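You operate a simulated robot arm through the tools that you are given. There is no shell and no other tool. Be economical: measure what you need, move in short steps, check, and stop when the job is done.

The job below is to be done with a simulated robot arm. You get a single attempt, and the scene is never put back.

## Task
Take the card tube and put it in the flat green tray. Take the yellow notes from the top of the back desk and put it in the right blue file tray. Put the ticket holder that says "5" from the top of the front desk on the yellow mat and the ticket holder labelled "11" on the top of the kettle cupboard. Fetch the carton that says "2017" from the left end of the front desk and set it on the ledge of the tall cupboard. Put the teal notes from the left end of the front desk on the top of the corner cupboard. Take the yellow seal labelled "904" from the left end of the front desk and put it on the orange bundle there. Do these in any order. Set down upright: ticket holder, carton.

The check looks at the end state, three seconds after you hand in, the way a careful person would. Anything else that was tipped, shoved, dropped, spilled or broken makes it a failure. Lids that push on must go on centred and level and be pressed home; caps that screw on are set level and turned clockwise until they are tight.

## Robot
A 7-joint arm with a fingered hand on a trunk, on a base that drives. Base frame: it is fixed to the floor where the robot stands at the start and does not move with it; the origin is under the middle of the robot, x ahead of it, y to its left, z up; the surface under the hand at the start is at about z = 0.78. Lengths are in m, angles in rad, forces in N, time in s.
Its first joint turns from -2.601 to 2.601 rad. Places, roughly: card tube (4x4x3 cm) [0.8, -0.2, 0.8]; carton [-2.25, -1.75, 1]; flat green tray (32x19 cm) [0.8, 2.04, 0.78]; ledge of the tall cupboard [-3.2, -5.9, 0.8]; orange bundle [-2.5, -2.5, 0.75]; right blue file tray (25x30 cm) [-6.6, -1.22, 0.78]; teal notes [-2.5, -1.75, 0.75]; ticket holder [-2.5, -0.5, 0.75]; top of the corner cupboard [-5.1, -5.9, 0.8]; top of the kettle cupboard [-4.5, 2.5, 0.8]; yellow mat [-4.5, -0.2, 0.8]; yellow notes [-4.25, 0.25, 0.75]; yellow seal [-2.25, -1.5, 0.75]. Payload 3.5 kg.
The TCP is the grasp point between the finger pads, 0.03 m short of the fingertips. In the tool frame z runs along the fingers and y along their closing line. The gripper opens to 0.104 m. The gripper's body begins 0.035 m behind the TCP. The gripper is a hand of 4 fingers: y runs from the thumb to the fingers, the wrist lies at [-0.015, -0.11, -0.186] in the tool frame, and closing takes about 1.5 s.
Orientation is that of the tool frame in the base frame, as a unit quaternion [w, x, y, z]. With the fingers straight down and the wrist toward the robot, the tool's x, y and z point along [0, 1, 0], [1, 0, 0] and [0, 0, -1] of the base frame.

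## Interface
- The arm moves only by the tool move_arm. Its argument "moves" is text: rows parted by semicolons, each of 6 numbers parted by spaces: the shift along the tool's x, y, z in units of 30 mm (1.0 is 30 mm), then the turn, a rotation vector about the tool's x, y, z in units of 6 degrees (1.0 is 6 degrees). In form: x y z wx wy wz; .... A call has 1 to 20 rows; each row shifts and turns the commanded pose from where the row before left it, along the tool's axes as they then stand. "grip" is the closure, from 0 (fully open) to 1 (shut), set as the call begins (left out, the last holds). A call with a number of a shift or a turn outside -1 to 1 is refused whole. A row lasts 0.2 s, in which the tool goes at most 0.05 m and 0.15 rad; a call with a longer step from one row to the next is refused whole, and so is a gripper value outside its range. Where a pose cannot be reached the arm comes as near as it can. A force on the tool above 40 N (or 10 N above the force at the start of the call, whichever is more), or a blocked arm, ends the call early, and 0.2 s more pass. The fingers move at their own pace (about 0.045 m/s each) and stop on an object; they squeeze with about 32 N. The grip force told is the motor's: it shows also when the fingers shut on nothing. Time passes only in rows, and 0.2 s behind the last, so rows that do not move let the fingers close. The reply holds the time, the measured pose of the TCP, the force on the tool along the base axes, the opening and the grip force, in the units named above and with some noise, with the torque about the TCP (base axes, N m) and any sound that the robot's microphone picked up.
- Cameras (640 x 400 px; columns grow to the right, rows downward): "scene" is now at [0.0428, 0.1402, 1.4088]; the picture's right is [-0.33, -0.95, 0.00], its down [-0.37, 0.13, -0.92] and it looks along [0.87, -0.30, -0.39] (base axes); focal length 253 px, centre (320, 200). "wrist" rides on the gripper at [0.061, -0.092, -0.13] in the tool frame; the picture's right is [-0.81, 0.28, -0.52], its down [-0.53, -0.71, 0.46] and it looks along [-0.24, 0.64, 0.72] (tool axes); focal length 275 px, centre (320, 200). There is no depth. A picture from a camera that has moved, and an enlarged one, comes with that camera's place and axes in the base frame and with its lens.
- get_image(camera): a new picture of that camera. No time passes.
- raise_lower(by): slides the trunk up (or, below 0, down) by that many m; the arm and the scene camera ride with it, the base frame stays. It gives what a move gives, with no picture.
- steer(legs): drives the robot by 1 to 6 legs, each [ahead, left, turn to the left] in m, m and rad, along the robot's own axes; the way and the turn of a leg run together, so that a leg with both is an arc; at most 1.5 m and 3.142 rad a leg. The arm and the cameras ride along, it lands a little off, and it stops where it bumps. It gives what a move gives.
- set_fingers(index, middle, ring, thumb_bend, thumb_turn): sets how far each is bent, from 0 (flat) to 1 (curled in); at 0.3 the hand is open as for a grip, at 0.7 the pads meet at the TCP. One left out holds its place. A second passes; each finger stops where it meets its share of the squeeze, and holds until it gets a number again. A gripper value or a shape takes the hand back. It gives what a move gives, with no picture; readings hold the bend of each and the force on the fingers (four entries, about 0 where the hand has none), thumb and palm. thumb_turn goes from beside the hand (0) to across from the fingers (1), as for a grip.
- set_grasp(shape): the hand has 4 fingers and takes this shape, open, in about a second: jaw (thumb against the fingers, like two jaws); tri (thumb and two fingers); tip (a fingertip pinch); poke (one finger out to press); point (the index stretched); flat (the hand flat); cup (the hand cupped); fist (a fist). The gripper value then closes the fingers along that shape, each until it touches; the sizes above hold for jaw. It gives what a move gives, with no picture.
- turn_head(pan, tilt): turns the head with the scene camera to pan (to the left, within 2.705 rad either way) and tilt (down, from -0.506 to 1.204), counted from straight ahead of the robot. It gives what a move gives.
- enlarge(camera, box): a new picture of the part [left, top, right, bottom] of that camera's present view, enlarged. No time passes.
- hand_in(): hands the job in; it is judged then, once.

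Go step by step. Nothing tells you exact positions but the pictures and the camera data: compare them with the known pose of the tool, close in by small moves and look again before you grip or let go. The budget is 207 turns and 180 pictures, counting those below and the enlarged ones. Unless the task says otherwise, let go and move clear before handing in, and close with one line.

The tools are called after "Emit:" as a command line: name --argument value ..., lists and objects as JSON in quotes. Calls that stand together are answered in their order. move_arm: Moves the arm, as the interface text tells. Its arguments: {"type":"object","properties":{"moves":{"type":"string"},"grip":{"type":"number"}},"required":["moves"]} The other tools are called the same way: raise_lower (by) slides the trunk up or down; set_grasp (shape) gives the hand a shape; set_fingers (index, middle, ring, thumb_bend, thumb_turn) moves the fingers one by one; steer (legs) drives the base; turn_head (pan, tilt) turns the head that bears the scene camera; get_image (camera) takes a picture; enlarge (camera, box) takes an enlarged picture of a part of a camera's view; hand_in () hands the job in.

At the start:

```text
time_s: 0.0
eef_pos: [0.6525, -0.0404, 1.0901]
tool_rot: [0.0, 0.707, 0.707, 0.0]
force: [0.2, -0.5, 0.2]
ft_torque: [-0.01, 0.02, 0.03]
finger_gap: 0.1037
grasp_force: 0.2
shape: jaw
bend: [0.3, 0.3, 0.3, 0.3, 0.98]
finger forces: [0.1, 0.0, 0.0, 0.0, 0.0, 0.0]
trunk travel left (down, up): [-0.425, 0.285]
robot x, y, heading: [-0.001, -0.0006, 0.002]
head pan, tilt: [-0.332, 0.401]
```

scene: 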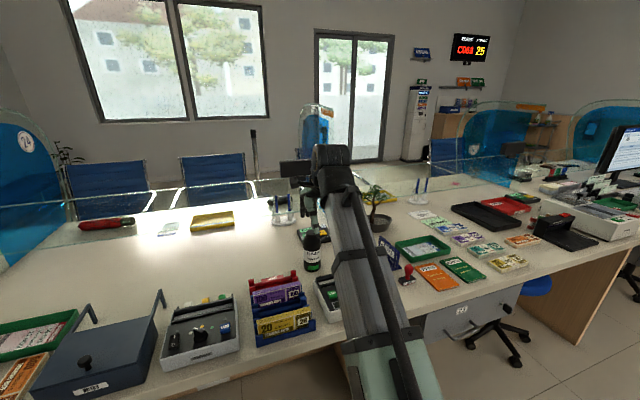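
wrist: 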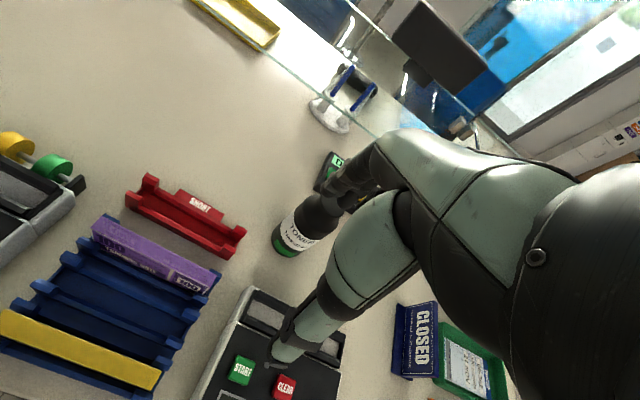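

I see a bank counter ahead with many items, the arm over it. I will look closer for the card tube near [0.8,-0.2,0.8] and look to the left for the green tray.

Emit:
enlarge --camera "scene" --box '[240, 150, 560, 350]'

Emit:
turn_head --pan 1.0 --tilt 0.4

Emit:
get_image --camera "scene"

```text
2.00 times, centred on (400, 250) of scene
camera zoom: at [0.0428, 0.1402, 1.4088], right [-0.33, -0.95, 0.0], down [-0.37, 0.13, -0.92], along [0.87, -0.3, -0.39], focal length 506 px, centre (160, 100)
```

zoom: 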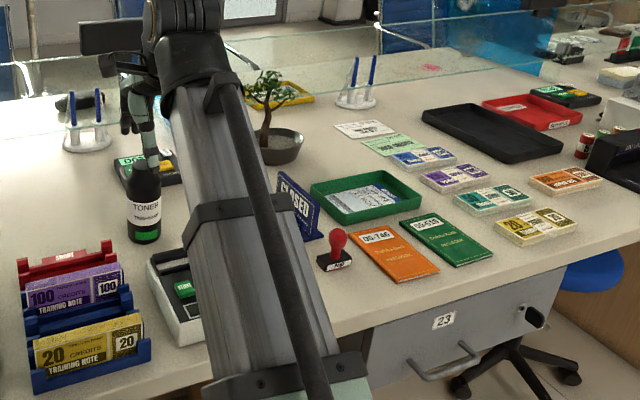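

```text
time_s: 1.5
eef_pos: [0.6527, -0.0399, 1.0895]
tool_rot: [0.0, 0.708, 0.706, 0.0]
force: [-0.3, -0.9, -0.1]
ft_torque: [0.0, -0.03, -0.01]
finger_gap: 0.1037
grasp_force: 0.1
shape: jaw
bend: [0.3, 0.3, 0.3, 0.3, 0.98]
finger forces: [0.0, 0.1, 0.0, 0.1, 0.0, 0.0]
trunk travel left (down, up): [-0.425, 0.285]
robot x, y, heading: [-0.0011, 0.0018, 0.003]
head pan, tilt: [1.0, 0.4]
```

```text
176 pictures are left
camera scene: at [0.0054, 0.2483, 1.409], right [0.84, -0.54, 0.0], down [-0.21, -0.33, -0.92], along [0.5, 0.77, -0.39], focal length 253 px, centre (320, 200)
```

scene: 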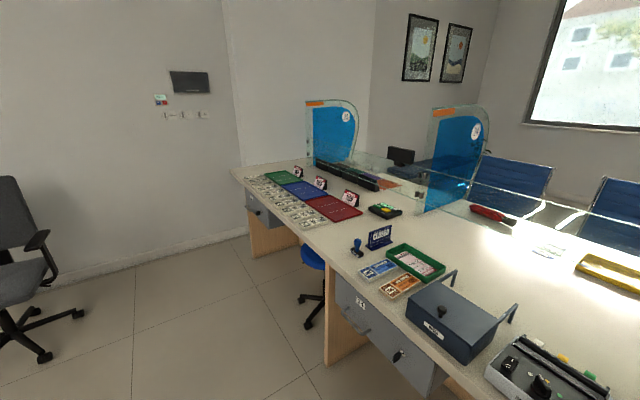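

The flat green tray is the far one at about [0.8, 2.04]; the card tube is hidden behind the arm. I'll swing the arm left and look again.

Emit:
move_arm --moves "1 0 0 0 0 0;1 0 0 0 0 0;1 0 0 0 0 0;1 0 0 0 0 0;1 0 0 0 0 0;1 0 0 0 0 0;1 0 0 0 0 0;1 0 0 0 0 0;1 0 0 0 0 0;1 0 0 0 0 0"

Emit:
turn_head --pan -0.4 --tilt 0.6

Emit:
get_image --camera "scene"

Emit:
get_image --camera "wrist"

```text
time_s: 3.7
eef_pos: [0.6531, 0.2605, 1.09]
tool_rot: [-0.001, 0.707, 0.707, 0.0]
force: [-0.8, -0.4, 0.6]
ft_torque: [0.02, -0.01, 0.02]
finger_gap: 0.1039
grasp_force: 0.0
shape: jaw
bend: [0.3, 0.3, 0.3, 0.3, 0.98]
finger forces: [0.1, 0.1, 0.0, 0.0, 0.1, 0.0]
trunk travel left (down, up): [-0.425, 0.285]
robot x, y, heading: [0.0012, 0.0005, 0.0]
head pan, tilt: [1.0, 0.4]
```

```text
time_s: 5.2
eef_pos: [0.6528, 0.2578, 1.0906]
tool_rot: [0.0, 0.708, 0.707, 0.001]
force: [0.2, -0.5, -0.3]
ft_torque: [0.0, 0.0, -0.01]
finger_gap: 0.1036
grasp_force: 0.0
shape: jaw
bend: [0.3, 0.3, 0.3, 0.3, 0.98]
finger forces: [0.0, 0.0, 0.1, 0.1, 0.0, 0.0]
trunk travel left (down, up): [-0.425, 0.285]
robot x, y, heading: [-0.0017, 0.0004, 0.001]
head pan, tilt: [-0.4, 0.6]
```

```text
175 pictures are left
camera scene: at [0.0367, 0.136, 1.3907], right [-0.39, -0.92, 0.0], down [-0.52, 0.22, -0.83], along [0.76, -0.32, -0.56], focal length 253 px, centre (320, 200)
```

scene: 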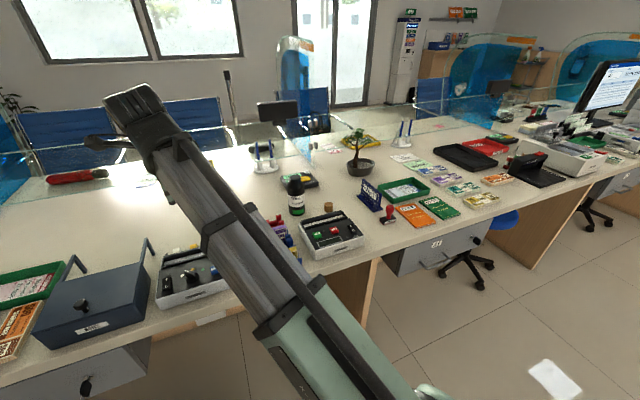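

```text
174 pictures are left
camera wrist: at [0.5608, 0.3202, 1.2205], right [0.28, -0.81, 0.52], down [-0.71, -0.53, -0.46], along [0.64, -0.24, -0.72], focal length 275 px, centre (320, 200)
```

wrist: 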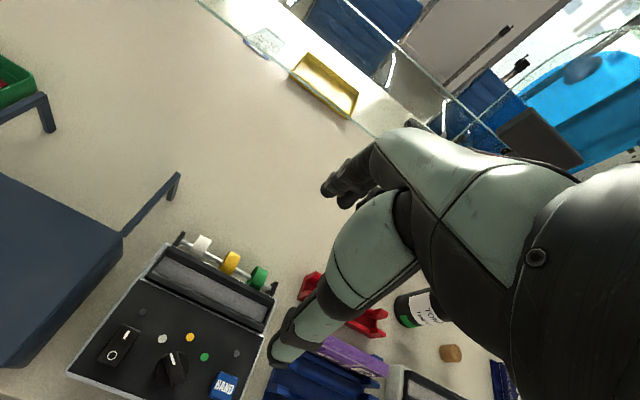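

The card tube is the small brown cylinder at scene (329,207), right of the toner bottle. I'll enlarge to fix its position.

Emit:
enlarge --camera "scene" --box '[270, 150, 398, 230]'

```text
5.00 times, centred on (334, 190) of scene
camera zoom: at [0.0367, 0.136, 1.3907], right [-0.39, -0.92, 0.0], down [-0.52, 0.22, -0.83], along [0.76, -0.32, -0.56], focal length 1266 px, centre (250, 250)
```

zoom: 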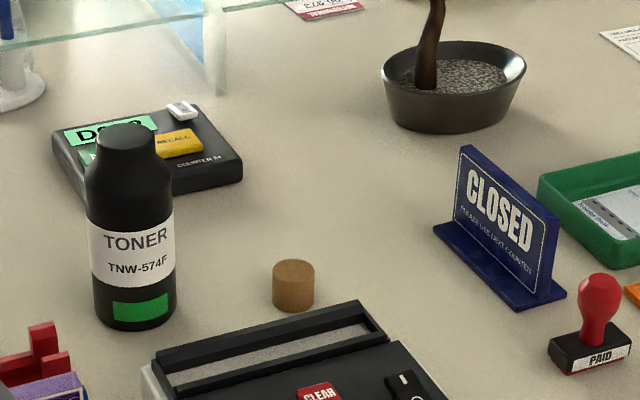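

Tube centre is about (0.785, -0.217), both cameras agree. I'll move above it with the hand partly closed.

Emit:
move_arm --moves "-0.99 0.275 0 0 0 0;-0.99 0.275 0 0 0 0;-0.99 0.275 0 0 0 0;-0.99 0.275 0 0 0 0;-0.99 0.275 0 0 0 0;-0.99 0.275 0 0 0 0;-0.99 0.275 0 0 0 0;-0.99 0.275 0 0 0 0;-0.99 0.275 0 0 0 0;-0.99 0.275 0 0 0 0;-0.99 0.275 0 0 0 0;-0.99 0.275 0 0 0 0;-0.99 0.275 0 0 0 0;-0.99 0.275 0 0 0 0;-0.99 0.275 0 0 0 0;-0.99 0.275 0 0 0 0;0 0 1 0 0 0;0 0 1 0 0 0;0 0 1 0 0 0;0 0 1 0 0 0" --grip 0.25

Emit:
get_image --camera "wrist"

Emit:
get_image --camera "scene"

```text
time_s: 9.4
eef_pos: [0.7827, -0.2146, 0.9704]
tool_rot: [0.0, 0.707, 0.707, 0.001]
force: [0.0, 0.0, 0.3]
ft_torque: [-0.01, -0.03, 0.02]
finger_gap: 0.0785
grasp_force: 0.1
shape: jaw
bend: [0.27, 0.35, 0.33, 0.54, 0.99]
finger forces: [0.0, 0.0, 0.1, 0.0, 0.0, 0.0]
trunk travel left (down, up): [-0.425, 0.285]
robot x, y, heading: [-0.0001, 0.0021, 0.005]
head pan, tilt: [-0.4, 0.6]
```

```text
172 pictures are left
camera wrist: at [0.6913, -0.1542, 1.0996], right [0.27, -0.81, 0.52], down [-0.71, -0.53, -0.46], along [0.65, -0.24, -0.72], focal length 275 px, centre (320, 200)
```

wrist: 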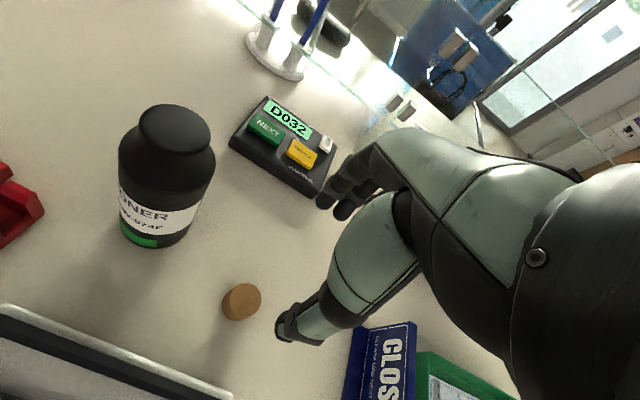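

```text
171 pictures are left
camera scene: at [0.0366, 0.1359, 1.3908], right [-0.39, -0.92, 0.0], down [-0.52, 0.22, -0.83], along [0.76, -0.32, -0.56], focal length 253 px, centre (320, 200)
```

scene: 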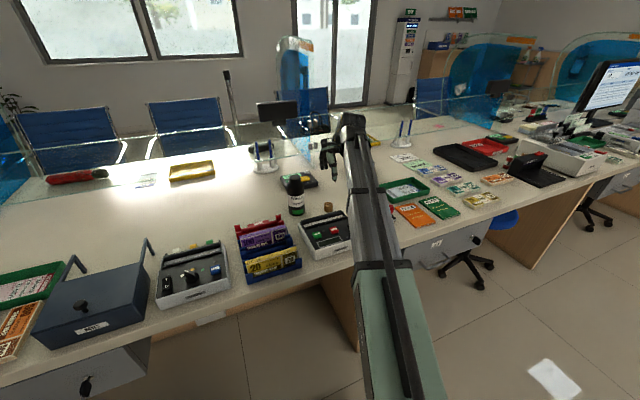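

The tube lies right under the TCP. Descend and grip.

Emit:
move_arm --moves "0 0 1 0 0 0;0 0 1 0 0 0;0 0 1 0 0 0;0 0 1 0 0 0;0 0 0.6 0 0 0;0 0 0.5 0 0 0"

Emit:
move_arm --moves "0 0 0 0 0 0;0 0 0 0 0 0;0 0 0 0 0 0;0 0 0 0 0 0;0 0 0 0 0 0;0 0 0 0 0 0;0 0 0 0 0 0;0 0 0 0 0 0" --grip 0.9

Emit:
get_image --camera "wrist"

```text
time_s: 10.8
eef_pos: [0.7822, -0.2162, 0.8167]
tool_rot: [0.0, 0.707, 0.707, 0.0]
force: [0.3, 0.8, 0.3]
ft_torque: [0.02, -0.01, -0.02]
finger_gap: 0.0784
grasp_force: 0.0
shape: jaw
bend: [0.27, 0.35, 0.33, 0.54, 0.99]
finger forces: [0.1, 0.0, 0.0, 0.0, 0.0, 0.0]
trunk travel left (down, up): [-0.425, 0.285]
robot x, y, heading: [0.0022, -0.0001, -0.004]
head pan, tilt: [-0.4, 0.6]
```

```text
time_s: 12.6
eef_pos: [0.7815, -0.2165, 0.8173]
tool_rot: [0.0, 0.707, 0.707, 0.0]
force: [1.8, 0.0, 0.8]
ft_torque: [-0.04, 0.0, 0.02]
finger_gap: 0.0266
grasp_force: 32.5
shape: jaw
bend: [0.74, 0.58, 0.62, 0.75, 1.0]
finger forces: [18.4, 8.4, 0.1, 0.0, 27.4, 0.0]
trunk travel left (down, up): [-0.425, 0.285]
robot x, y, heading: [0.0002, 0.0001, 0.002]
head pan, tilt: [-0.4, 0.6]
```

```text
170 pictures are left
camera wrist: at [0.6902, -0.1553, 0.9476], right [0.28, -0.81, 0.52], down [-0.71, -0.53, -0.46], along [0.64, -0.24, -0.72], focal length 275 px, centre (320, 200)
```

wrist: 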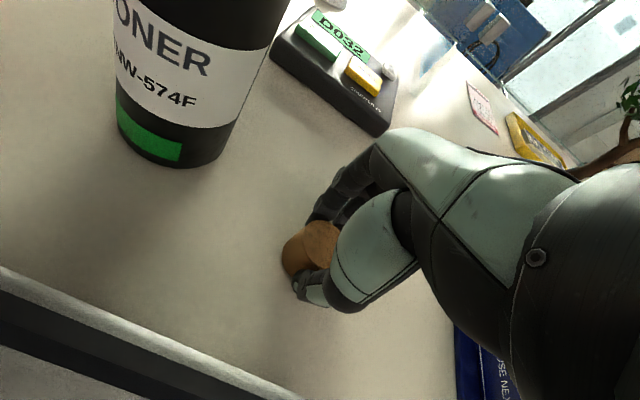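

Tube is gripped. Lift, then drive left toward the flat green tray.

Emit:
move_arm --moves "0 0 -0.5 0 0 0;0 0 -1 0 0 0;0 0 -1 0 0 0;0 0 -1 0 0 0;0 0 -1 0 0 0;0 0 -1 0 0 0;0 0 -1 0 0 0;0 0 -1 0 0 0;0 -1 -1 0 0 0;0 -1 0 0 0 0;0 -1 0 0 0 0;0 -1 0 0 0 0"

Emit:
turn_head --pan 1.2 --tilt 0.6

Emit:
get_image --camera "scene"

Emit:
get_image --camera "wrist"

```text
time_s: 15.2
eef_pos: [0.6625, -0.2155, 1.0709]
tool_rot: [0.0, 0.707, 0.707, 0.001]
force: [-0.2, 0.3, 0.1]
ft_torque: [-0.02, -0.01, 0.0]
finger_gap: 0.0261
grasp_force: 31.5
shape: jaw
bend: [0.74, 0.58, 0.62, 0.75, 1.0]
finger forces: [18.8, 8.7, 0.0, 0.0, 27.4, 0.1]
trunk travel left (down, up): [-0.425, 0.285]
robot x, y, heading: [0.003, -0.0027, -0.001]
head pan, tilt: [-0.4, 0.6]
```

```text
time_s: 16.9
eef_pos: [0.6627, -0.2155, 1.072]
tool_rot: [0.0, 0.707, 0.707, 0.001]
force: [0.3, 0.2, -0.4]
ft_torque: [0.01, 0.01, -0.01]
finger_gap: 0.0265
grasp_force: 32.8
shape: jaw
bend: [0.74, 0.58, 0.62, 0.75, 1.0]
finger forces: [18.8, 8.6, 0.0, 0.1, 27.5, 0.0]
trunk travel left (down, up): [-0.425, 0.285]
robot x, y, heading: [0.0023, -0.0018, -0.005]
head pan, tilt: [1.201, 0.6]
```

```text
169 pictures are left
camera scene: at [-0.0127, 0.2527, 1.3907], right [0.93, -0.36, 0.0], down [-0.2, -0.53, -0.83], along [0.3, 0.77, -0.56], focal length 253 px, centre (320, 200)
```

scene: 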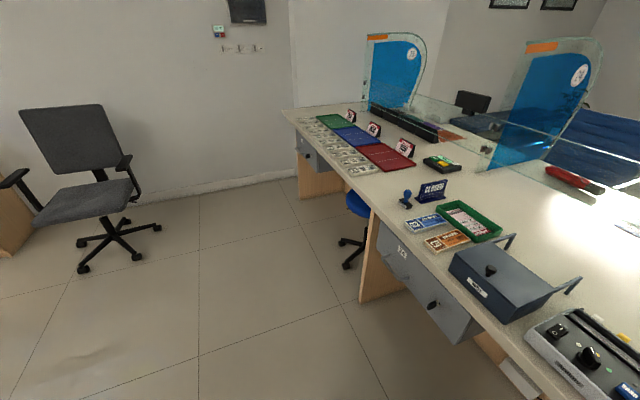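

```text
168 pictures are left
camera wrist: at [0.5712, -0.1553, 1.2019], right [0.28, -0.81, 0.52], down [-0.71, -0.53, -0.46], along [0.64, -0.24, -0.72], focal length 275 px, centre (320, 200)
```

wrist: 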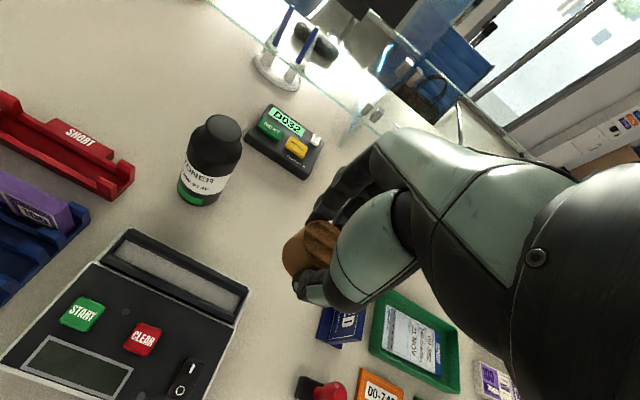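

The way left is clear. Drive left about 1.75 m.

Emit:
steer --legs '[[-0.03, 1.2, 0], [0.03, 0.6, 0]]'

Emit:
turn_head --pan 0.5 --tilt 0.6

Emit:
get_image --camera "scene"

Emit:
get_image --camera "wrist"

```text
time_s: 25.9
eef_pos: [0.6733, 1.5527, 1.0714]
tool_rot: [0.0, 0.714, 0.7, 0.0]
force: [0.2, 0.5, -0.9]
ft_torque: [-0.01, 0.0, -0.01]
finger_gap: 0.0264
grasp_force: 31.9
shape: jaw
bend: [0.74, 0.58, 0.62, 0.75, 1.0]
finger forces: [18.8, 8.7, 0.0, 0.0, 27.5, 0.0]
trunk travel left (down, up): [-0.425, 0.285]
robot x, y, heading: [0.016, 1.7815, -0.017]
head pan, tilt: [1.201, 0.6]
```

```text
time_s: 27.0
eef_pos: [0.6749, 1.5521, 1.0718]
tool_rot: [0.0, 0.714, 0.7, 0.0]
force: [0.1, -0.6, 0.7]
ft_torque: [0.03, -0.03, 0.02]
finger_gap: 0.0267
grasp_force: 31.7
shape: jaw
bend: [0.74, 0.58, 0.62, 0.75, 1.0]
finger forces: [18.8, 8.7, 0.0, 0.0, 27.5, 0.0]
trunk travel left (down, up): [-0.425, 0.285]
robot x, y, heading: [0.018, 1.7811, -0.018]
head pan, tilt: [0.499, 0.6]
```

```text
167 pictures are left
camera scene: at [0.0523, 1.9932, 1.3907], right [0.46, -0.89, 0.0], down [-0.5, -0.26, -0.83], along [0.73, 0.38, -0.56], focal length 253 px, centre (320, 200)
```

scene: 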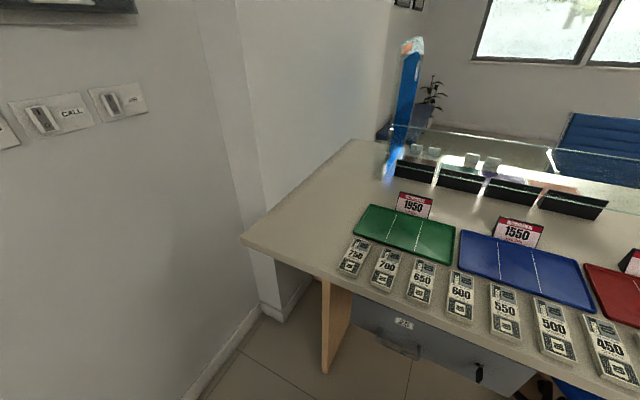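

```text
166 pictures are left
camera wrist: at [0.5831, 1.6147, 1.2019], right [0.26, -0.82, 0.52], down [-0.72, -0.52, -0.46], along [0.64, -0.26, -0.72], focal length 275 px, centre (320, 200)
```

wrist: 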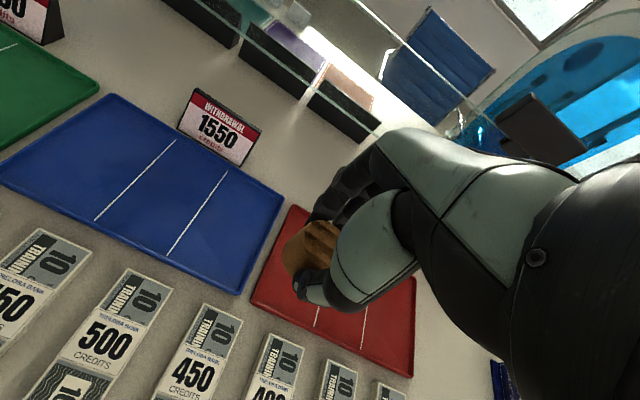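

Tray centre is about (0.797, 2.032). Move above it.

Emit:
move_arm --moves "1 0.225 0 0 0 0;1 0.225 0 0 0 0;1 0.225 0 0 0 0;1 0.225 0 0 0 0;1 0.225 0 0 0 0;1 0.225 0 0 0 0;1 0.225 0 0 0 0;1 0.225 0 0 0 0;1 0.225 0 0 0 0;1 0.225 0 0 0 0;1 0.225 0 0 0 0;1 0.225 0 0 0 0;1 0.225 0 0 0 0;1 0.225 0 0 0 0;1 0.225 0 0 0 0;1 0.225 0 0 0 0;0 0 1 0 0 0;0 0 1 0 0 0;0 0 1 0 0 0;0 0 1 0 0 0"

Emit:
get_image --camera "wrist"

Emit:
get_image --camera "scene"

```text
time_s: 31.2
eef_pos: [0.792, 2.0309, 0.9515]
tool_rot: [0.0, 0.714, 0.7, 0.0]
force: [-0.7, -0.6, -0.6]
ft_torque: [0.01, -0.02, -0.01]
finger_gap: 0.0266
grasp_force: 32.3
shape: jaw
bend: [0.74, 0.58, 0.62, 0.75, 1.0]
finger forces: [19.1, 9.0, 0.0, 0.0, 27.4, 0.0]
trunk travel left (down, up): [-0.425, 0.285]
robot x, y, heading: [0.0162, 1.7815, -0.02]
head pan, tilt: [0.499, 0.6]
```

```text
165 pictures are left
camera wrist: at [0.7, 2.093, 1.0818], right [0.26, -0.82, 0.52], down [-0.72, -0.52, -0.46], along [0.64, -0.26, -0.72], focal length 275 px, centre (320, 200)
```

wrist: 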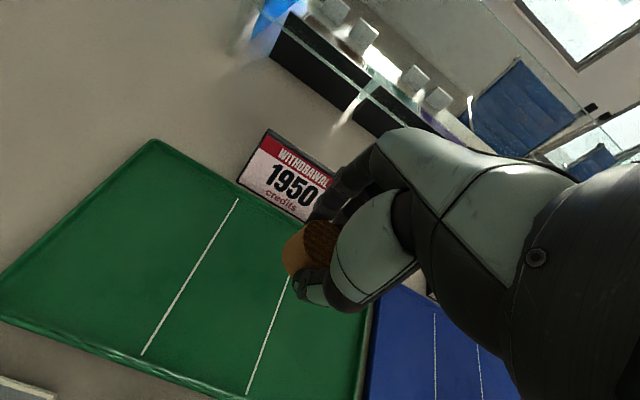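

```text
164 pictures are left
camera scene: at [0.0524, 1.9932, 1.3908], right [0.46, -0.89, 0.0], down [-0.5, -0.26, -0.83], along [0.73, 0.38, -0.56], focal length 253 px, centre (320, 200)
```

scene: 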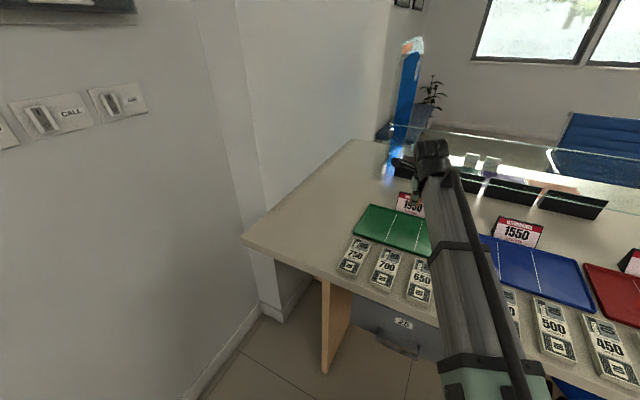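

I'm above the tray with the sign safely behind. Descend and open slightly.

Emit:
move_arm --moves "0.3 -0.4 1 0 0 0;0 0 1 0 0 0;0 0 1 0 0 0;0 0 0.6 0 0 0;0 0 0.3 0 0 0;0 0 0.25 0 0 0"

Emit:
get_image --camera "wrist"

```text
time_s: 32.6
eef_pos: [0.7797, 2.0397, 0.8256]
tool_rot: [-0.001, 0.714, 0.701, 0.0]
force: [0.1, -0.1, -1.7]
ft_torque: [-0.01, 0.0, 0.0]
finger_gap: 0.0261
grasp_force: 32.2
shape: jaw
bend: [0.74, 0.58, 0.62, 0.75, 1.0]
finger forces: [19.0, 9.0, 0.0, 0.1, 27.4, 0.1]
trunk travel left (down, up): [-0.425, 0.285]
robot x, y, heading: [0.0183, 1.7845, -0.018]
head pan, tilt: [0.499, 0.6]
```

```text
163 pictures are left
camera wrist: at [0.6898, 2.1016, 0.9564], right [0.26, -0.82, 0.52], down [-0.72, -0.52, -0.46], along [0.64, -0.26, -0.72], focal length 275 px, centre (320, 200)
```

wrist: 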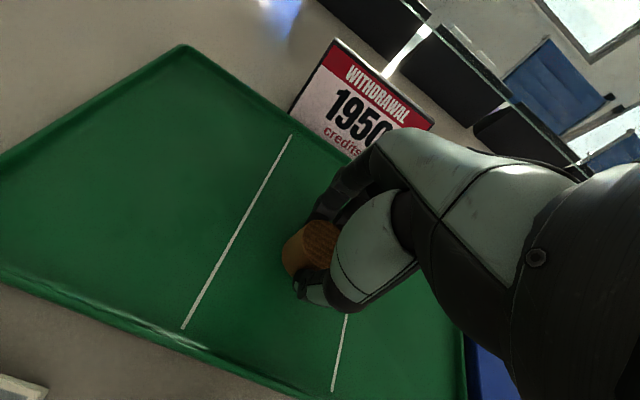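

The tube is nearly down; lower in small steps until contact, then open.

Emit:
move_arm --moves "0 0 0.1 0 0 0;0 0 0.1 0 0 0"

Emit:
move_arm --moves "0 0 0 0 0 0;0 0 0 0 0 0;0 0 0 0 0 0;0 0 0 0 0 0;0 0 0 0 0 0;0 0 0 0 0 0" --grip 0.35

Emit:
move_arm --moves "0 0 -0.5 0 0 0;0 0 -1 0 0 0;0 0 -1 0 0 0;0 0 -1 0 0 0;0 0 -1 0 0 0;0 0 -1 0 0 0;0 0 -1 0 0 0;0 0 -1 0 0 0"

Emit:
get_image --camera "wrist"

```text
time_s: 33.2
eef_pos: [0.7809, 2.0401, 0.8203]
tool_rot: [0.0, 0.714, 0.7, 0.0]
force: [-0.5, -0.5, -0.9]
ft_torque: [0.02, 0.01, 0.0]
finger_gap: 0.0263
grasp_force: 32.2
shape: jaw
bend: [0.74, 0.58, 0.62, 0.75, 1.0]
finger forces: [18.9, 9.2, 0.0, 0.0, 27.3, 0.0]
trunk travel left (down, up): [-0.425, 0.285]
robot x, y, heading: [0.0142, 1.7848, -0.015]
head pan, tilt: [0.499, 0.6]
```

```text
time_s: 34.6
eef_pos: [0.7809, 2.0398, 0.8202]
tool_rot: [0.0, 0.714, 0.701, 0.0]
force: [0.9, -0.5, 0.3]
ft_torque: [0.03, -0.02, -0.01]
finger_gap: 0.0674
grasp_force: 0.0
shape: jaw
bend: [0.28, 0.39, 0.36, 0.62, 1.0]
finger forces: [0.2, 0.0, 0.0, 0.0, 0.0, 0.1]
trunk travel left (down, up): [-0.425, 0.285]
robot x, y, heading: [0.0161, 1.782, -0.019]
head pan, tilt: [0.499, 0.6]
```

```text
time_s: 36.4
eef_pos: [0.7812, 2.0392, 1.0464]
tool_rot: [0.0, 0.714, 0.7, -0.001]
force: [-0.1, -0.3, -0.1]
ft_torque: [0.02, -0.02, 0.01]
finger_gap: 0.0672
grasp_force: 0.0
shape: jaw
bend: [0.28, 0.39, 0.36, 0.62, 1.0]
finger forces: [0.1, 0.0, 0.0, 0.1, 0.0, 0.1]
trunk travel left (down, up): [-0.425, 0.285]
robot x, y, heading: [0.0136, 1.7835, -0.019]
head pan, tilt: [0.499, 0.6]
```

```text
162 pictures are left
camera wrist: at [0.6911, 2.1018, 1.177], right [0.26, -0.82, 0.52], down [-0.72, -0.52, -0.45], along [0.64, -0.26, -0.72], focal length 275 px, centre (320, 200)
```

wrist: 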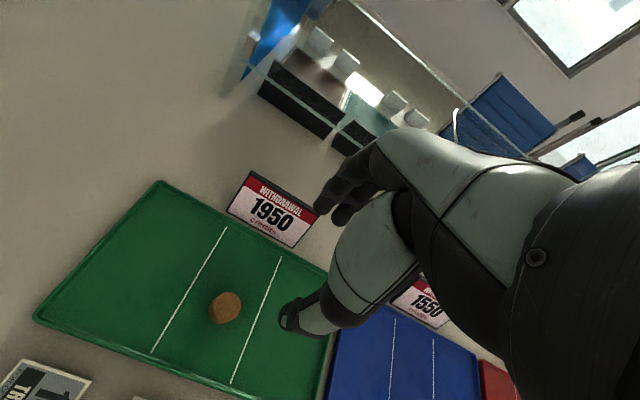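

The tube stands in the green tray. Now I pull the arm in and look behind the robot to map the rest of the room.

Emit:
move_arm --moves "-1 -1 -1 0 0 0;-1 -1 0 0 0 0;-1 -1 0 0 0 0;-1 -1 0 0 0 0;-1 0 0 0 0 0;-1 0 0 0 0 0;-1 0 0 0 0 0;-1 0 0 0 0 0;-1 0 0 0 0 0"

Emit:
turn_head --pan 2.5 --tilt 0.25

Emit:
get_image --camera "scene"

Emit:
turn_head --pan -2.4 --tilt 0.25

Emit:
get_image --camera "scene"

```text
refused: row 1 steps farther than a row can; nothing moved
```

```text
time_s: 38.3
eef_pos: [0.7813, 2.0391, 1.0448]
tool_rot: [0.001, 0.714, 0.7, 0.0]
force: [-0.2, -0.4, -0.1]
ft_torque: [0.02, -0.02, -0.01]
finger_gap: 0.067
grasp_force: 0.0
shape: jaw
bend: [0.28, 0.39, 0.36, 0.62, 1.0]
finger forces: [0.0, 0.1, 0.1, 0.0, 0.0, 0.0]
trunk travel left (down, up): [-0.425, 0.285]
robot x, y, heading: [0.0129, 1.7796, -0.018]
head pan, tilt: [2.499, 0.25]
```

```text
161 pictures are left
camera scene: at [-0.0997, 2.0099, 1.4229], right [0.62, 0.79, 0.0], down [0.19, -0.15, -0.97], along [-0.76, 0.6, -0.25], focal length 253 px, centre (320, 200)
```

scene: 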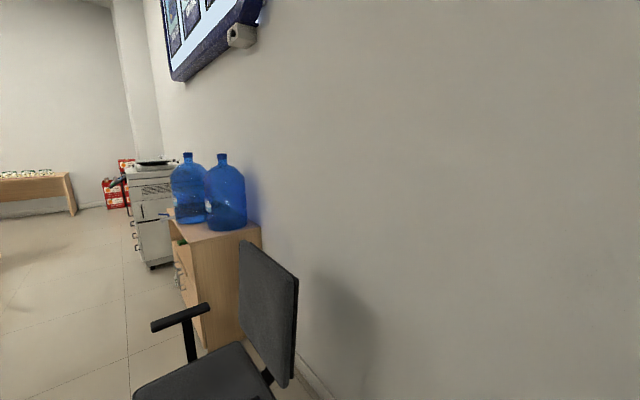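

```text
time_s: 42.2
eef_pos: [0.7815, 2.0393, 1.0468]
tool_rot: [0.0, 0.714, 0.7, 0.0]
force: [-0.2, 0.0, 0.5]
ft_torque: [0.0, -0.03, 0.0]
finger_gap: 0.0673
grasp_force: 0.1
shape: jaw
bend: [0.28, 0.39, 0.36, 0.62, 1.0]
finger forces: [0.0, 0.0, 0.0, 0.0, 0.1, 0.0]
trunk travel left (down, up): [-0.425, 0.285]
robot x, y, heading: [0.0188, 1.7809, -0.02]
head pan, tilt: [-2.4, 0.25]
```

```text
160 pictures are left
camera scene: at [-0.0961, 1.8907, 1.423], right [-0.66, 0.75, 0.0], down [0.19, 0.16, -0.97], along [-0.73, -0.64, -0.25], focal length 253 px, centre (320, 200)
```

scene: 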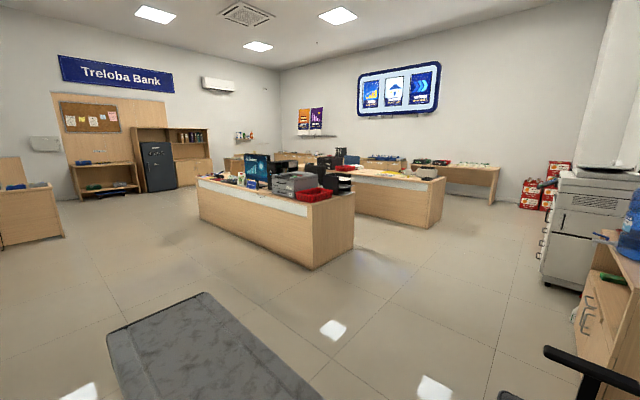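

The front desk is about 2 m behind me, back desk beyond. I'll retract the arm, back away and turn around toward the front desk.

Emit:
move_arm --moves "-1 0 -1 0 0 0;-1 -1 0 0 0 0;-1 -1 0 0 0 0;-1 -1 0 0 0 0;-1 -1 0 0 0 0;-1 0 0 0 0 0;-1 0 0 0 0 0;-1 0 0 0 0 0;-1 0 0 0 0 0"

Emit:
turn_head --pan -2.4 --tilt 0.7

Emit:
get_image --camera "scene"

```text
time_s: 44.2
eef_pos: [0.6538, 1.7716, 1.0754]
tool_rot: [0.0, 0.714, 0.7, 0.001]
force: [0.6, 0.5, -0.2]
ft_torque: [0.01, 0.01, -0.02]
finger_gap: 0.0672
grasp_force: 0.2
shape: jaw
bend: [0.28, 0.39, 0.36, 0.62, 1.0]
finger forces: [0.0, 0.0, 0.0, 0.1, 0.1, 0.2]
trunk travel left (down, up): [-0.425, 0.285]
robot x, y, heading: [0.0148, 1.7812, -0.019]
head pan, tilt: [-2.4, 0.25]
```

```text
time_s: 45.1
eef_pos: [0.6533, 1.7709, 1.0763]
tool_rot: [0.001, 0.714, 0.7, 0.0]
force: [0.0, -0.4, 0.1]
ft_torque: [-0.01, -0.02, 0.02]
finger_gap: 0.0671
grasp_force: 0.0
shape: jaw
bend: [0.28, 0.39, 0.36, 0.62, 1.0]
finger forces: [0.0, 0.0, 0.0, 0.0, 0.0, 0.0]
trunk travel left (down, up): [-0.425, 0.285]
robot x, y, heading: [0.0152, 1.7798, -0.014]
head pan, tilt: [-2.4, 0.7]
```

```text
159 pictures are left
camera scene: at [-0.0898, 1.8962, 1.3822], right [-0.66, 0.75, 0.0], down [0.48, 0.43, -0.77], along [-0.57, -0.51, -0.64], focal length 253 px, centre (320, 200)
```

scene: 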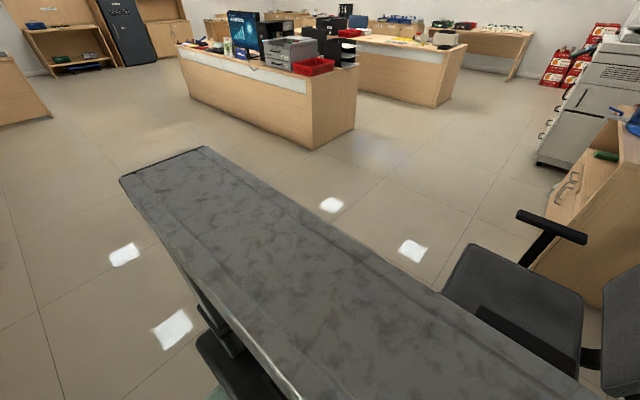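

The slab is my own torso top. Back away, turn right by pi and drive toward the front desk's front side.

Emit:
steer --legs '[[-0.35, -0.6, 0], [0, 0, -3.12], [0.4, 0.85, 0], [0.4, 0.85, 0]]'

Emit:
turn_head --pan 0.4 --tilt 0.5

Emit:
get_image --camera "scene"

Emit:
turn_head --pan -0.4 --tilt 0.5

Emit:
get_image --camera "scene"

```text
time_s: 65.3
eef_pos: [-1.8767, -0.4249, 1.0752]
tool_rot: [0.0, -0.689, 0.725, 0.0]
force: [-0.3, -0.1, -0.9]
ft_torque: [-0.01, 0.03, -0.01]
finger_gap: 0.0671
grasp_force: 0.0
shape: jaw
bend: [0.28, 0.39, 0.36, 0.62, 1.0]
finger forces: [0.0, 0.0, 0.1, 0.0, 0.1, 0.0]
trunk travel left (down, up): [-0.425, 0.285]
robot x, y, heading: [-1.2363, -0.4519, 3.09]
head pan, tilt: [-2.4, 0.7]
```

```text
time_s: 67.7
eef_pos: [-1.8771, -0.4245, 1.0759]
tool_rot: [-0.001, -0.689, 0.725, 0.0]
force: [0.0, 0.8, 0.3]
ft_torque: [-0.03, 0.0, 0.01]
finger_gap: 0.0673
grasp_force: 0.0
shape: jaw
bend: [0.28, 0.39, 0.36, 0.62, 1.0]
finger forces: [0.0, 0.0, 0.0, 0.1, 0.0, 0.0]
trunk travel left (down, up): [-0.425, 0.285]
robot x, y, heading: [-1.2354, -0.4524, 3.091]
head pan, tilt: [0.4, 0.499]
```

```text
158 pictures are left
camera scene: at [-1.2874, -0.6568, 1.3998], right [-0.34, 0.94, 0.0], down [0.45, 0.16, -0.88], along [-0.83, -0.3, -0.48], focal length 253 px, centre (320, 200)
```

scene: 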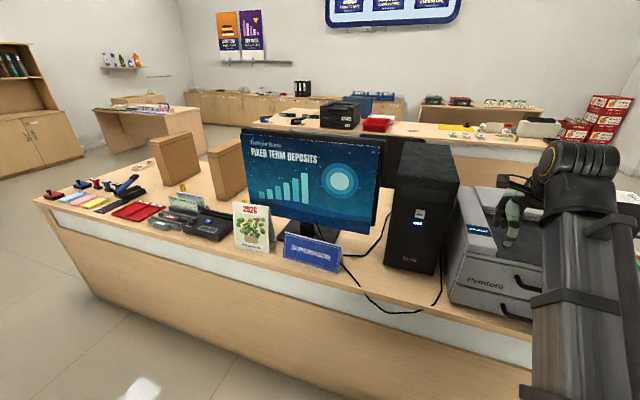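

```text
time_s: 68.9
eef_pos: [-1.8759, -0.4246, 1.0748]
tool_rot: [0.0, -0.689, 0.725, 0.0]
force: [-0.1, -0.2, 0.3]
ft_torque: [-0.01, 0.01, 0.0]
finger_gap: 0.0674
grasp_force: 0.0
shape: jaw
bend: [0.28, 0.39, 0.36, 0.62, 1.0]
finger forces: [0.1, 0.0, 0.0, 0.0, 0.0, 0.0]
trunk travel left (down, up): [-0.425, 0.285]
robot x, y, heading: [-1.2376, -0.455, 3.093]
head pan, tilt: [-0.4, 0.499]
```

```text
157 pictures are left
camera scene: at [-1.2839, -0.5862, 1.3998], right [0.43, 0.9, 0.0], down [0.43, -0.21, -0.88], along [-0.79, 0.38, -0.48], focal length 253 px, centre (320, 200)
```

scene: 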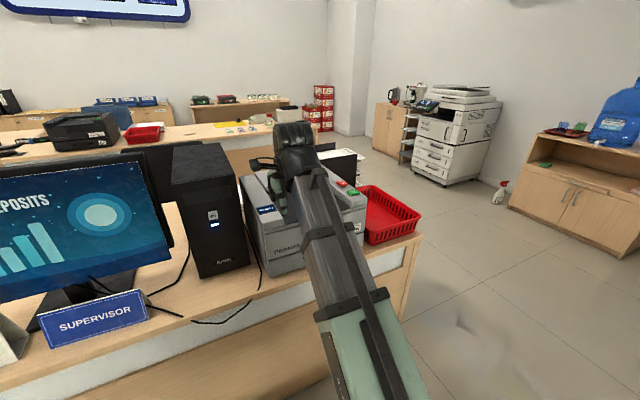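

I see the front desk: monitor, PC, printer in the middle, small items and cartons at its left end (y≈-2). I'll raise the trunk and drive left along the desk to look at the left end.

Emit:
raise_lower --by 0.2

Emit:
steer --legs '[[-0.1, 0, 0], [0.05, 1.4, 0]]'

Emit:
turn_head --pan 0.1 --tilt 0.65

Emit:
get_image --camera "scene"

Emit:
get_image --camera "wrist"

```text
time_s: 71.0
eef_pos: [-1.8761, -0.4255, 1.2761]
tool_rot: [0.0, -0.689, 0.724, 0.0]
force: [0.0, 0.3, -0.2]
ft_torque: [-0.01, 0.0, -0.02]
finger_gap: 0.0672
grasp_force: 0.1
shape: jaw
bend: [0.28, 0.39, 0.36, 0.62, 1.0]
finger forces: [0.0, 0.0, 0.1, 0.1, 0.0, 0.0]
trunk travel left (down, up): [-0.625, 0.085]
robot x, y, heading: [-1.2381, -0.4547, 3.092]
head pan, tilt: [-0.4, 0.499]
```

```text
time_s: 78.7
eef_pos: [-1.8958, -1.802, 1.2752]
tool_rot: [0.001, -0.689, 0.725, 0.0]
force: [0.3, 0.3, -0.1]
ft_torque: [0.02, 0.0, -0.01]
finger_gap: 0.0673
grasp_force: 0.0
shape: jaw
bend: [0.28, 0.39, 0.36, 0.62, 1.0]
finger forces: [0.0, 0.1, 0.0, 0.0, 0.1, 0.0]
trunk travel left (down, up): [-0.625, 0.085]
robot x, y, heading: [-1.2573, -1.8329, 3.086]
head pan, tilt: [-0.4, 0.499]
```

```text
time_s: 79.6
eef_pos: [-1.8962, -1.8016, 1.2751]
tool_rot: [0.0, -0.689, 0.725, -0.001]
force: [0.4, -0.8, -0.3]
ft_torque: [0.02, -0.01, 0.04]
finger_gap: 0.0674
grasp_force: 0.1
shape: jaw
bend: [0.28, 0.39, 0.36, 0.62, 1.0]
finger forces: [0.0, 0.0, 0.1, 0.1, 0.1, 0.1]
trunk travel left (down, up): [-0.625, 0.085]
robot x, y, heading: [-1.2608, -1.8309, 3.093]
head pan, tilt: [0.099, 0.649]
```

```text
156 pictures are left
camera scene: at [-1.3083, -2.0076, 1.5865], right [-0.05, 1.0, 0.0], down [0.6, 0.03, -0.8], along [-0.8, -0.04, -0.6], focal length 253 px, centre (320, 200)
```

scene: 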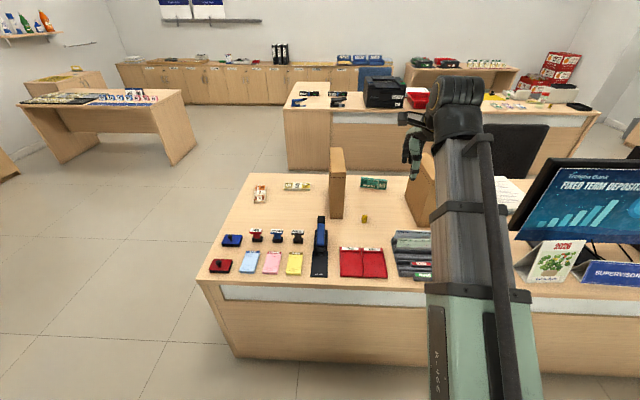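

```text
155 pictures are left
camera wrist: at [-1.808, -1.8679, 1.4063], right [-0.23, 0.82, 0.52], down [0.74, 0.5, -0.46], along [-0.63, 0.28, -0.72], focal length 275 px, centre (320, 200)
```

wrist: 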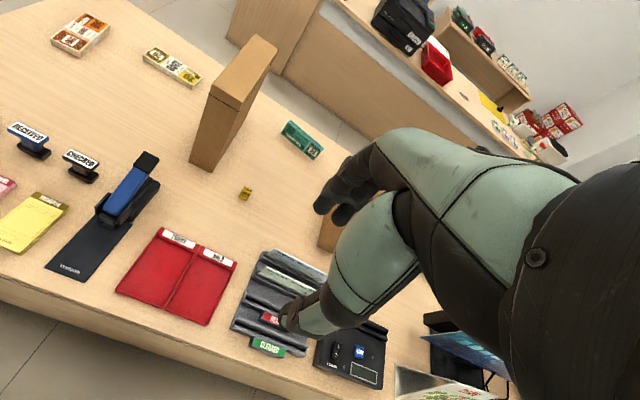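

Emit:
enlarge --camera "scene" --box '[200, 130, 440, 280]'

Emit:
enlarge --camera "wrist" --box '[160, 30, 360, 220]'

```text
2.67 times, centred on (320, 205) of scene
camera zoom: at [-1.3083, -2.0076, 1.5865], right [-0.05, 1.0, 0.0], down [0.6, 0.03, -0.8], along [-0.8, -0.04, -0.6], focal length 675 px, centre (320, 187)
```

zoom: 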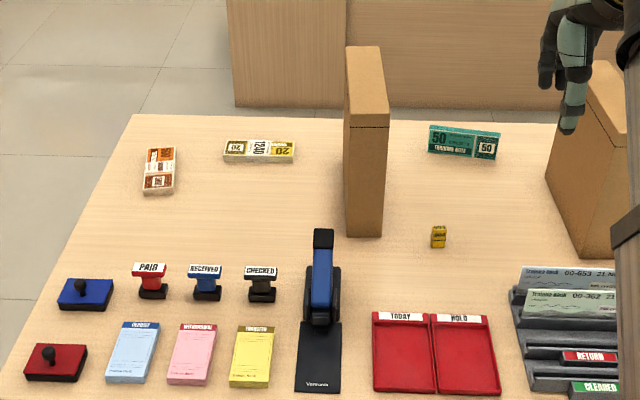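

```text
2.11 times, centred on (260, 125) of wrist
camera zoom: at [-1.808, -1.8679, 1.4063], right [-0.23, 0.82, 0.52], down [0.74, 0.5, -0.46], along [-0.63, 0.28, -0.72], focal length 580 px, centre (446, 358)
```

zoom: 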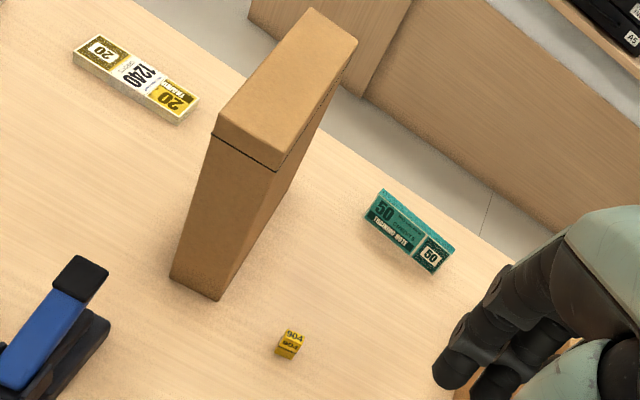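

Seal "904" is near (-2.25, -1.835), orange bundle near (-2.44, -2.40), teal notes near (-2.59, -1.75), two cartons whose labels face away. From the front side at y≈-2.25 I can reach seal and bundle; I drive there.

Emit:
raise_lower --by -0.2

Emit:
steer --legs '[[0.22, 0.38, 0.05]]'

Emit:
turn_head --pan -0.1 --tilt 0.7

Emit:
get_image --camera "scene"

```text
time_s: 81.8
eef_pos: [-1.8951, -1.8014, 1.0757]
tool_rot: [0.0, -0.688, 0.725, 0.0]
force: [0.4, 0.1, 0.4]
ft_torque: [-0.04, 0.0, 0.01]
finger_gap: 0.0674
grasp_force: 0.1
shape: jaw
bend: [0.28, 0.39, 0.36, 0.62, 1.0]
finger forces: [0.0, 0.1, 0.0, 0.0, 0.1, 0.1]
trunk travel left (down, up): [-0.425, 0.285]
robot x, y, heading: [-1.2574, -1.831, 3.092]
head pan, tilt: [0.099, 0.649]
```

```text
time_s: 84.4
eef_pos: [-2.13, -2.2059, 1.0753]
tool_rot: [0.0, 0.707, -0.707, 0.0]
force: [0.7, -0.6, -0.9]
ft_torque: [0.01, -0.03, -0.01]
finger_gap: 0.0671
grasp_force: 0.0
shape: jaw
bend: [0.28, 0.39, 0.36, 0.62, 1.0]
finger forces: [0.0, 0.0, 0.0, 0.1, 0.0, 0.1]
trunk travel left (down, up): [-0.425, 0.285]
robot x, y, heading: [-1.4878, -2.2009, 3.14]
head pan, tilt: [0.099, 0.649]
```

```text
time_s: 85.2
eef_pos: [-2.1296, -2.2065, 1.0755]
tool_rot: [0.0, 0.707, -0.707, 0.0]
force: [-0.3, -0.6, -0.8]
ft_torque: [-0.01, 0.02, 0.0]
finger_gap: 0.0673
grasp_force: 0.1
shape: jaw
bend: [0.28, 0.39, 0.36, 0.62, 1.0]
finger forces: [0.1, 0.0, 0.0, 0.0, 0.0, 0.0]
trunk travel left (down, up): [-0.425, 0.285]
robot x, y, heading: [-1.4898, -2.2033, 3.143]
head pan, tilt: [-0.099, 0.7]
```

```text
152 pictures are left
camera scene: at [-1.5303, -2.3646, 1.3821], right [0.1, 1.0, 0.0], down [0.64, -0.06, -0.77], along [-0.76, 0.08, -0.64], focal length 253 px, centre (320, 200)
```

scene: 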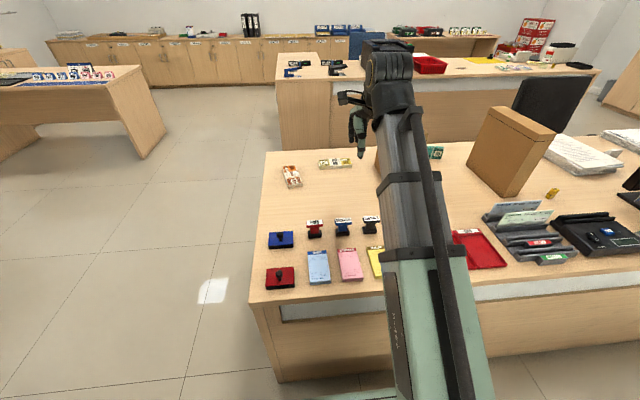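

There is a second yellow seal near (-2.22, -1.36). I'll enlarge to check its number.

Emit:
enlarge --camera "scene" --box '[530, 175, 578, 205]'

Emit:
get_image --camera "wrist"

```text
13.33 times, centred on (554, 190) of scene
camera zoom: at [-1.5303, -2.3646, 1.3821], right [0.1, 1.0, 0.0], down [0.64, -0.06, -0.77], along [-0.76, 0.08, -0.64], focal length 3377 px, centre (-2800, 333)
```

zoom: 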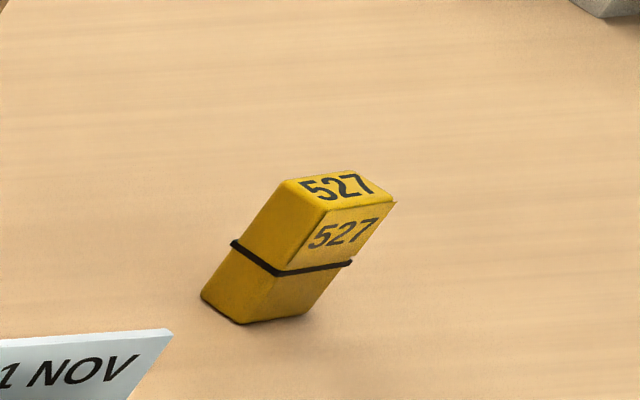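

```text
150 pictures are left
camera wrist: at [-2.0384, -2.2676, 1.2063], right [-0.27, 0.81, 0.52], down [0.71, 0.53, -0.46], along [-0.64, 0.24, -0.72], focal length 275 px, centre (320, 200)
```

wrist: 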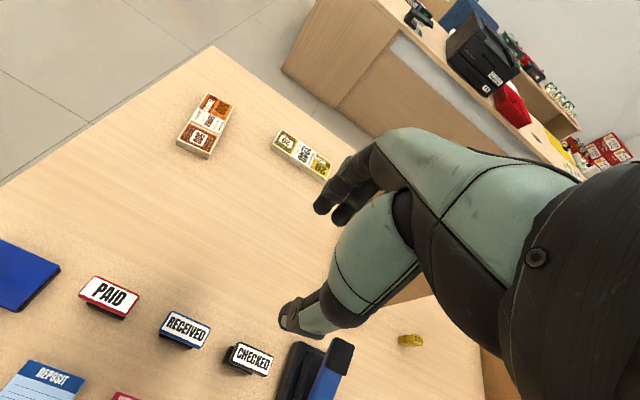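

The other seal is 527, so the first (904) is right. Move the hand above it.

Emit:
move_arm --moves "-0.96 0 0 0 0 0;-0.96 0 0 0 0 0;-0.96 0.2 0 0 0 0;-0.96 0.3 0 0 0 0;-0.96 0.33 0 0 0 0;-0.96 0.3 0 0 0 0;-0.96 0.3 0 0 0 0;-0.96 0.3 0 0 0 0;-0.96 0.3 0 0 0 0;-0.96 0.4 0 0 0 0;-0.96 0.4 0 0 0 0;-0.96 0.5 0 0 0 0;-0.96 0.5 0 0 0 0;0 0 1 0 0 0;0 0 1 0 0 0;0 0 1 0 0 0;0 0 1 0 0 0"

Emit:
get_image --camera "wrist"

Emit:
get_image --camera "scene"

```text
time_s: 88.8
eef_pos: [-2.246, -1.8317, 0.9552]
tool_rot: [0.0, -0.706, 0.708, -0.001]
force: [0.0, 0.1, 0.3]
ft_torque: [0.0, -0.02, 0.01]
finger_gap: 0.0673
grasp_force: 0.0
shape: jaw
bend: [0.28, 0.39, 0.36, 0.62, 1.0]
finger forces: [0.1, 0.0, 0.1, 0.1, 0.1, 0.1]
trunk travel left (down, up): [-0.425, 0.285]
robot x, y, heading: [-1.4932, -2.2031, 3.141]
head pan, tilt: [-0.099, 0.7]
```

```text
149 pictures are left
camera wrist: at [-2.1537, -1.8936, 1.0857], right [-0.27, 0.81, 0.52], down [0.71, 0.53, -0.46], along [-0.64, 0.24, -0.72], focal length 275 px, centre (320, 200)
```

wrist: 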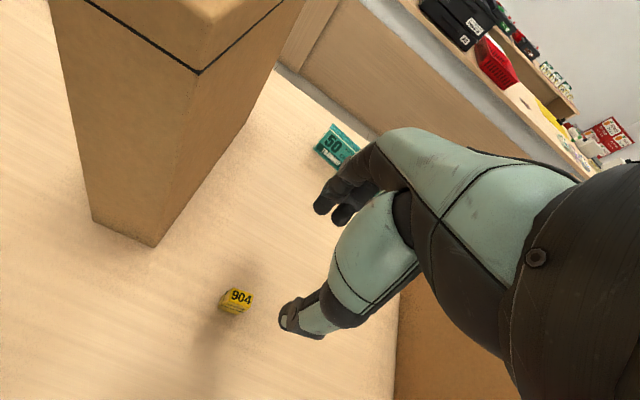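

```text
148 pictures are left
camera scene: at [-1.5303, -2.3645, 1.3822], right [0.1, 0.99, 0.0], down [0.64, -0.06, -0.77], along [-0.76, 0.08, -0.64], focal length 253 px, centre (320, 200)
```

scene: 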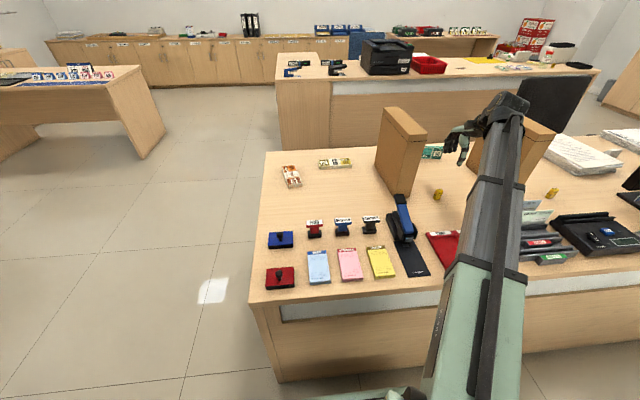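

Emit:
enlarge --camera "wrist" --box '[196, 276, 276, 326]'

```text
8.00 times, centred on (236, 301) of wrist
camera zoom: at [-2.1537, -1.8936, 1.0857], right [-0.27, 0.81, 0.52], down [0.71, 0.53, -0.46], along [-0.64, 0.24, -0.72], focal length 2202 px, centre (992, -608)
```

zoom: 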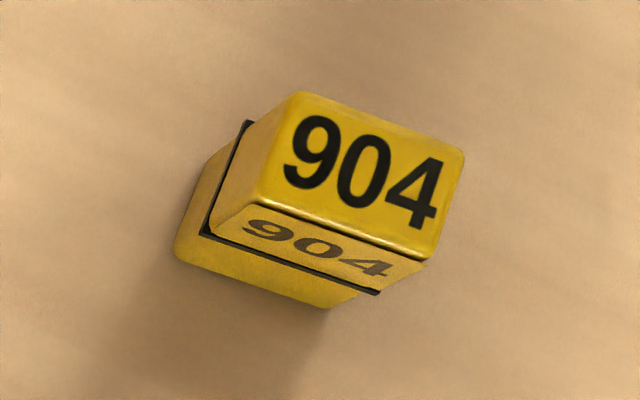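

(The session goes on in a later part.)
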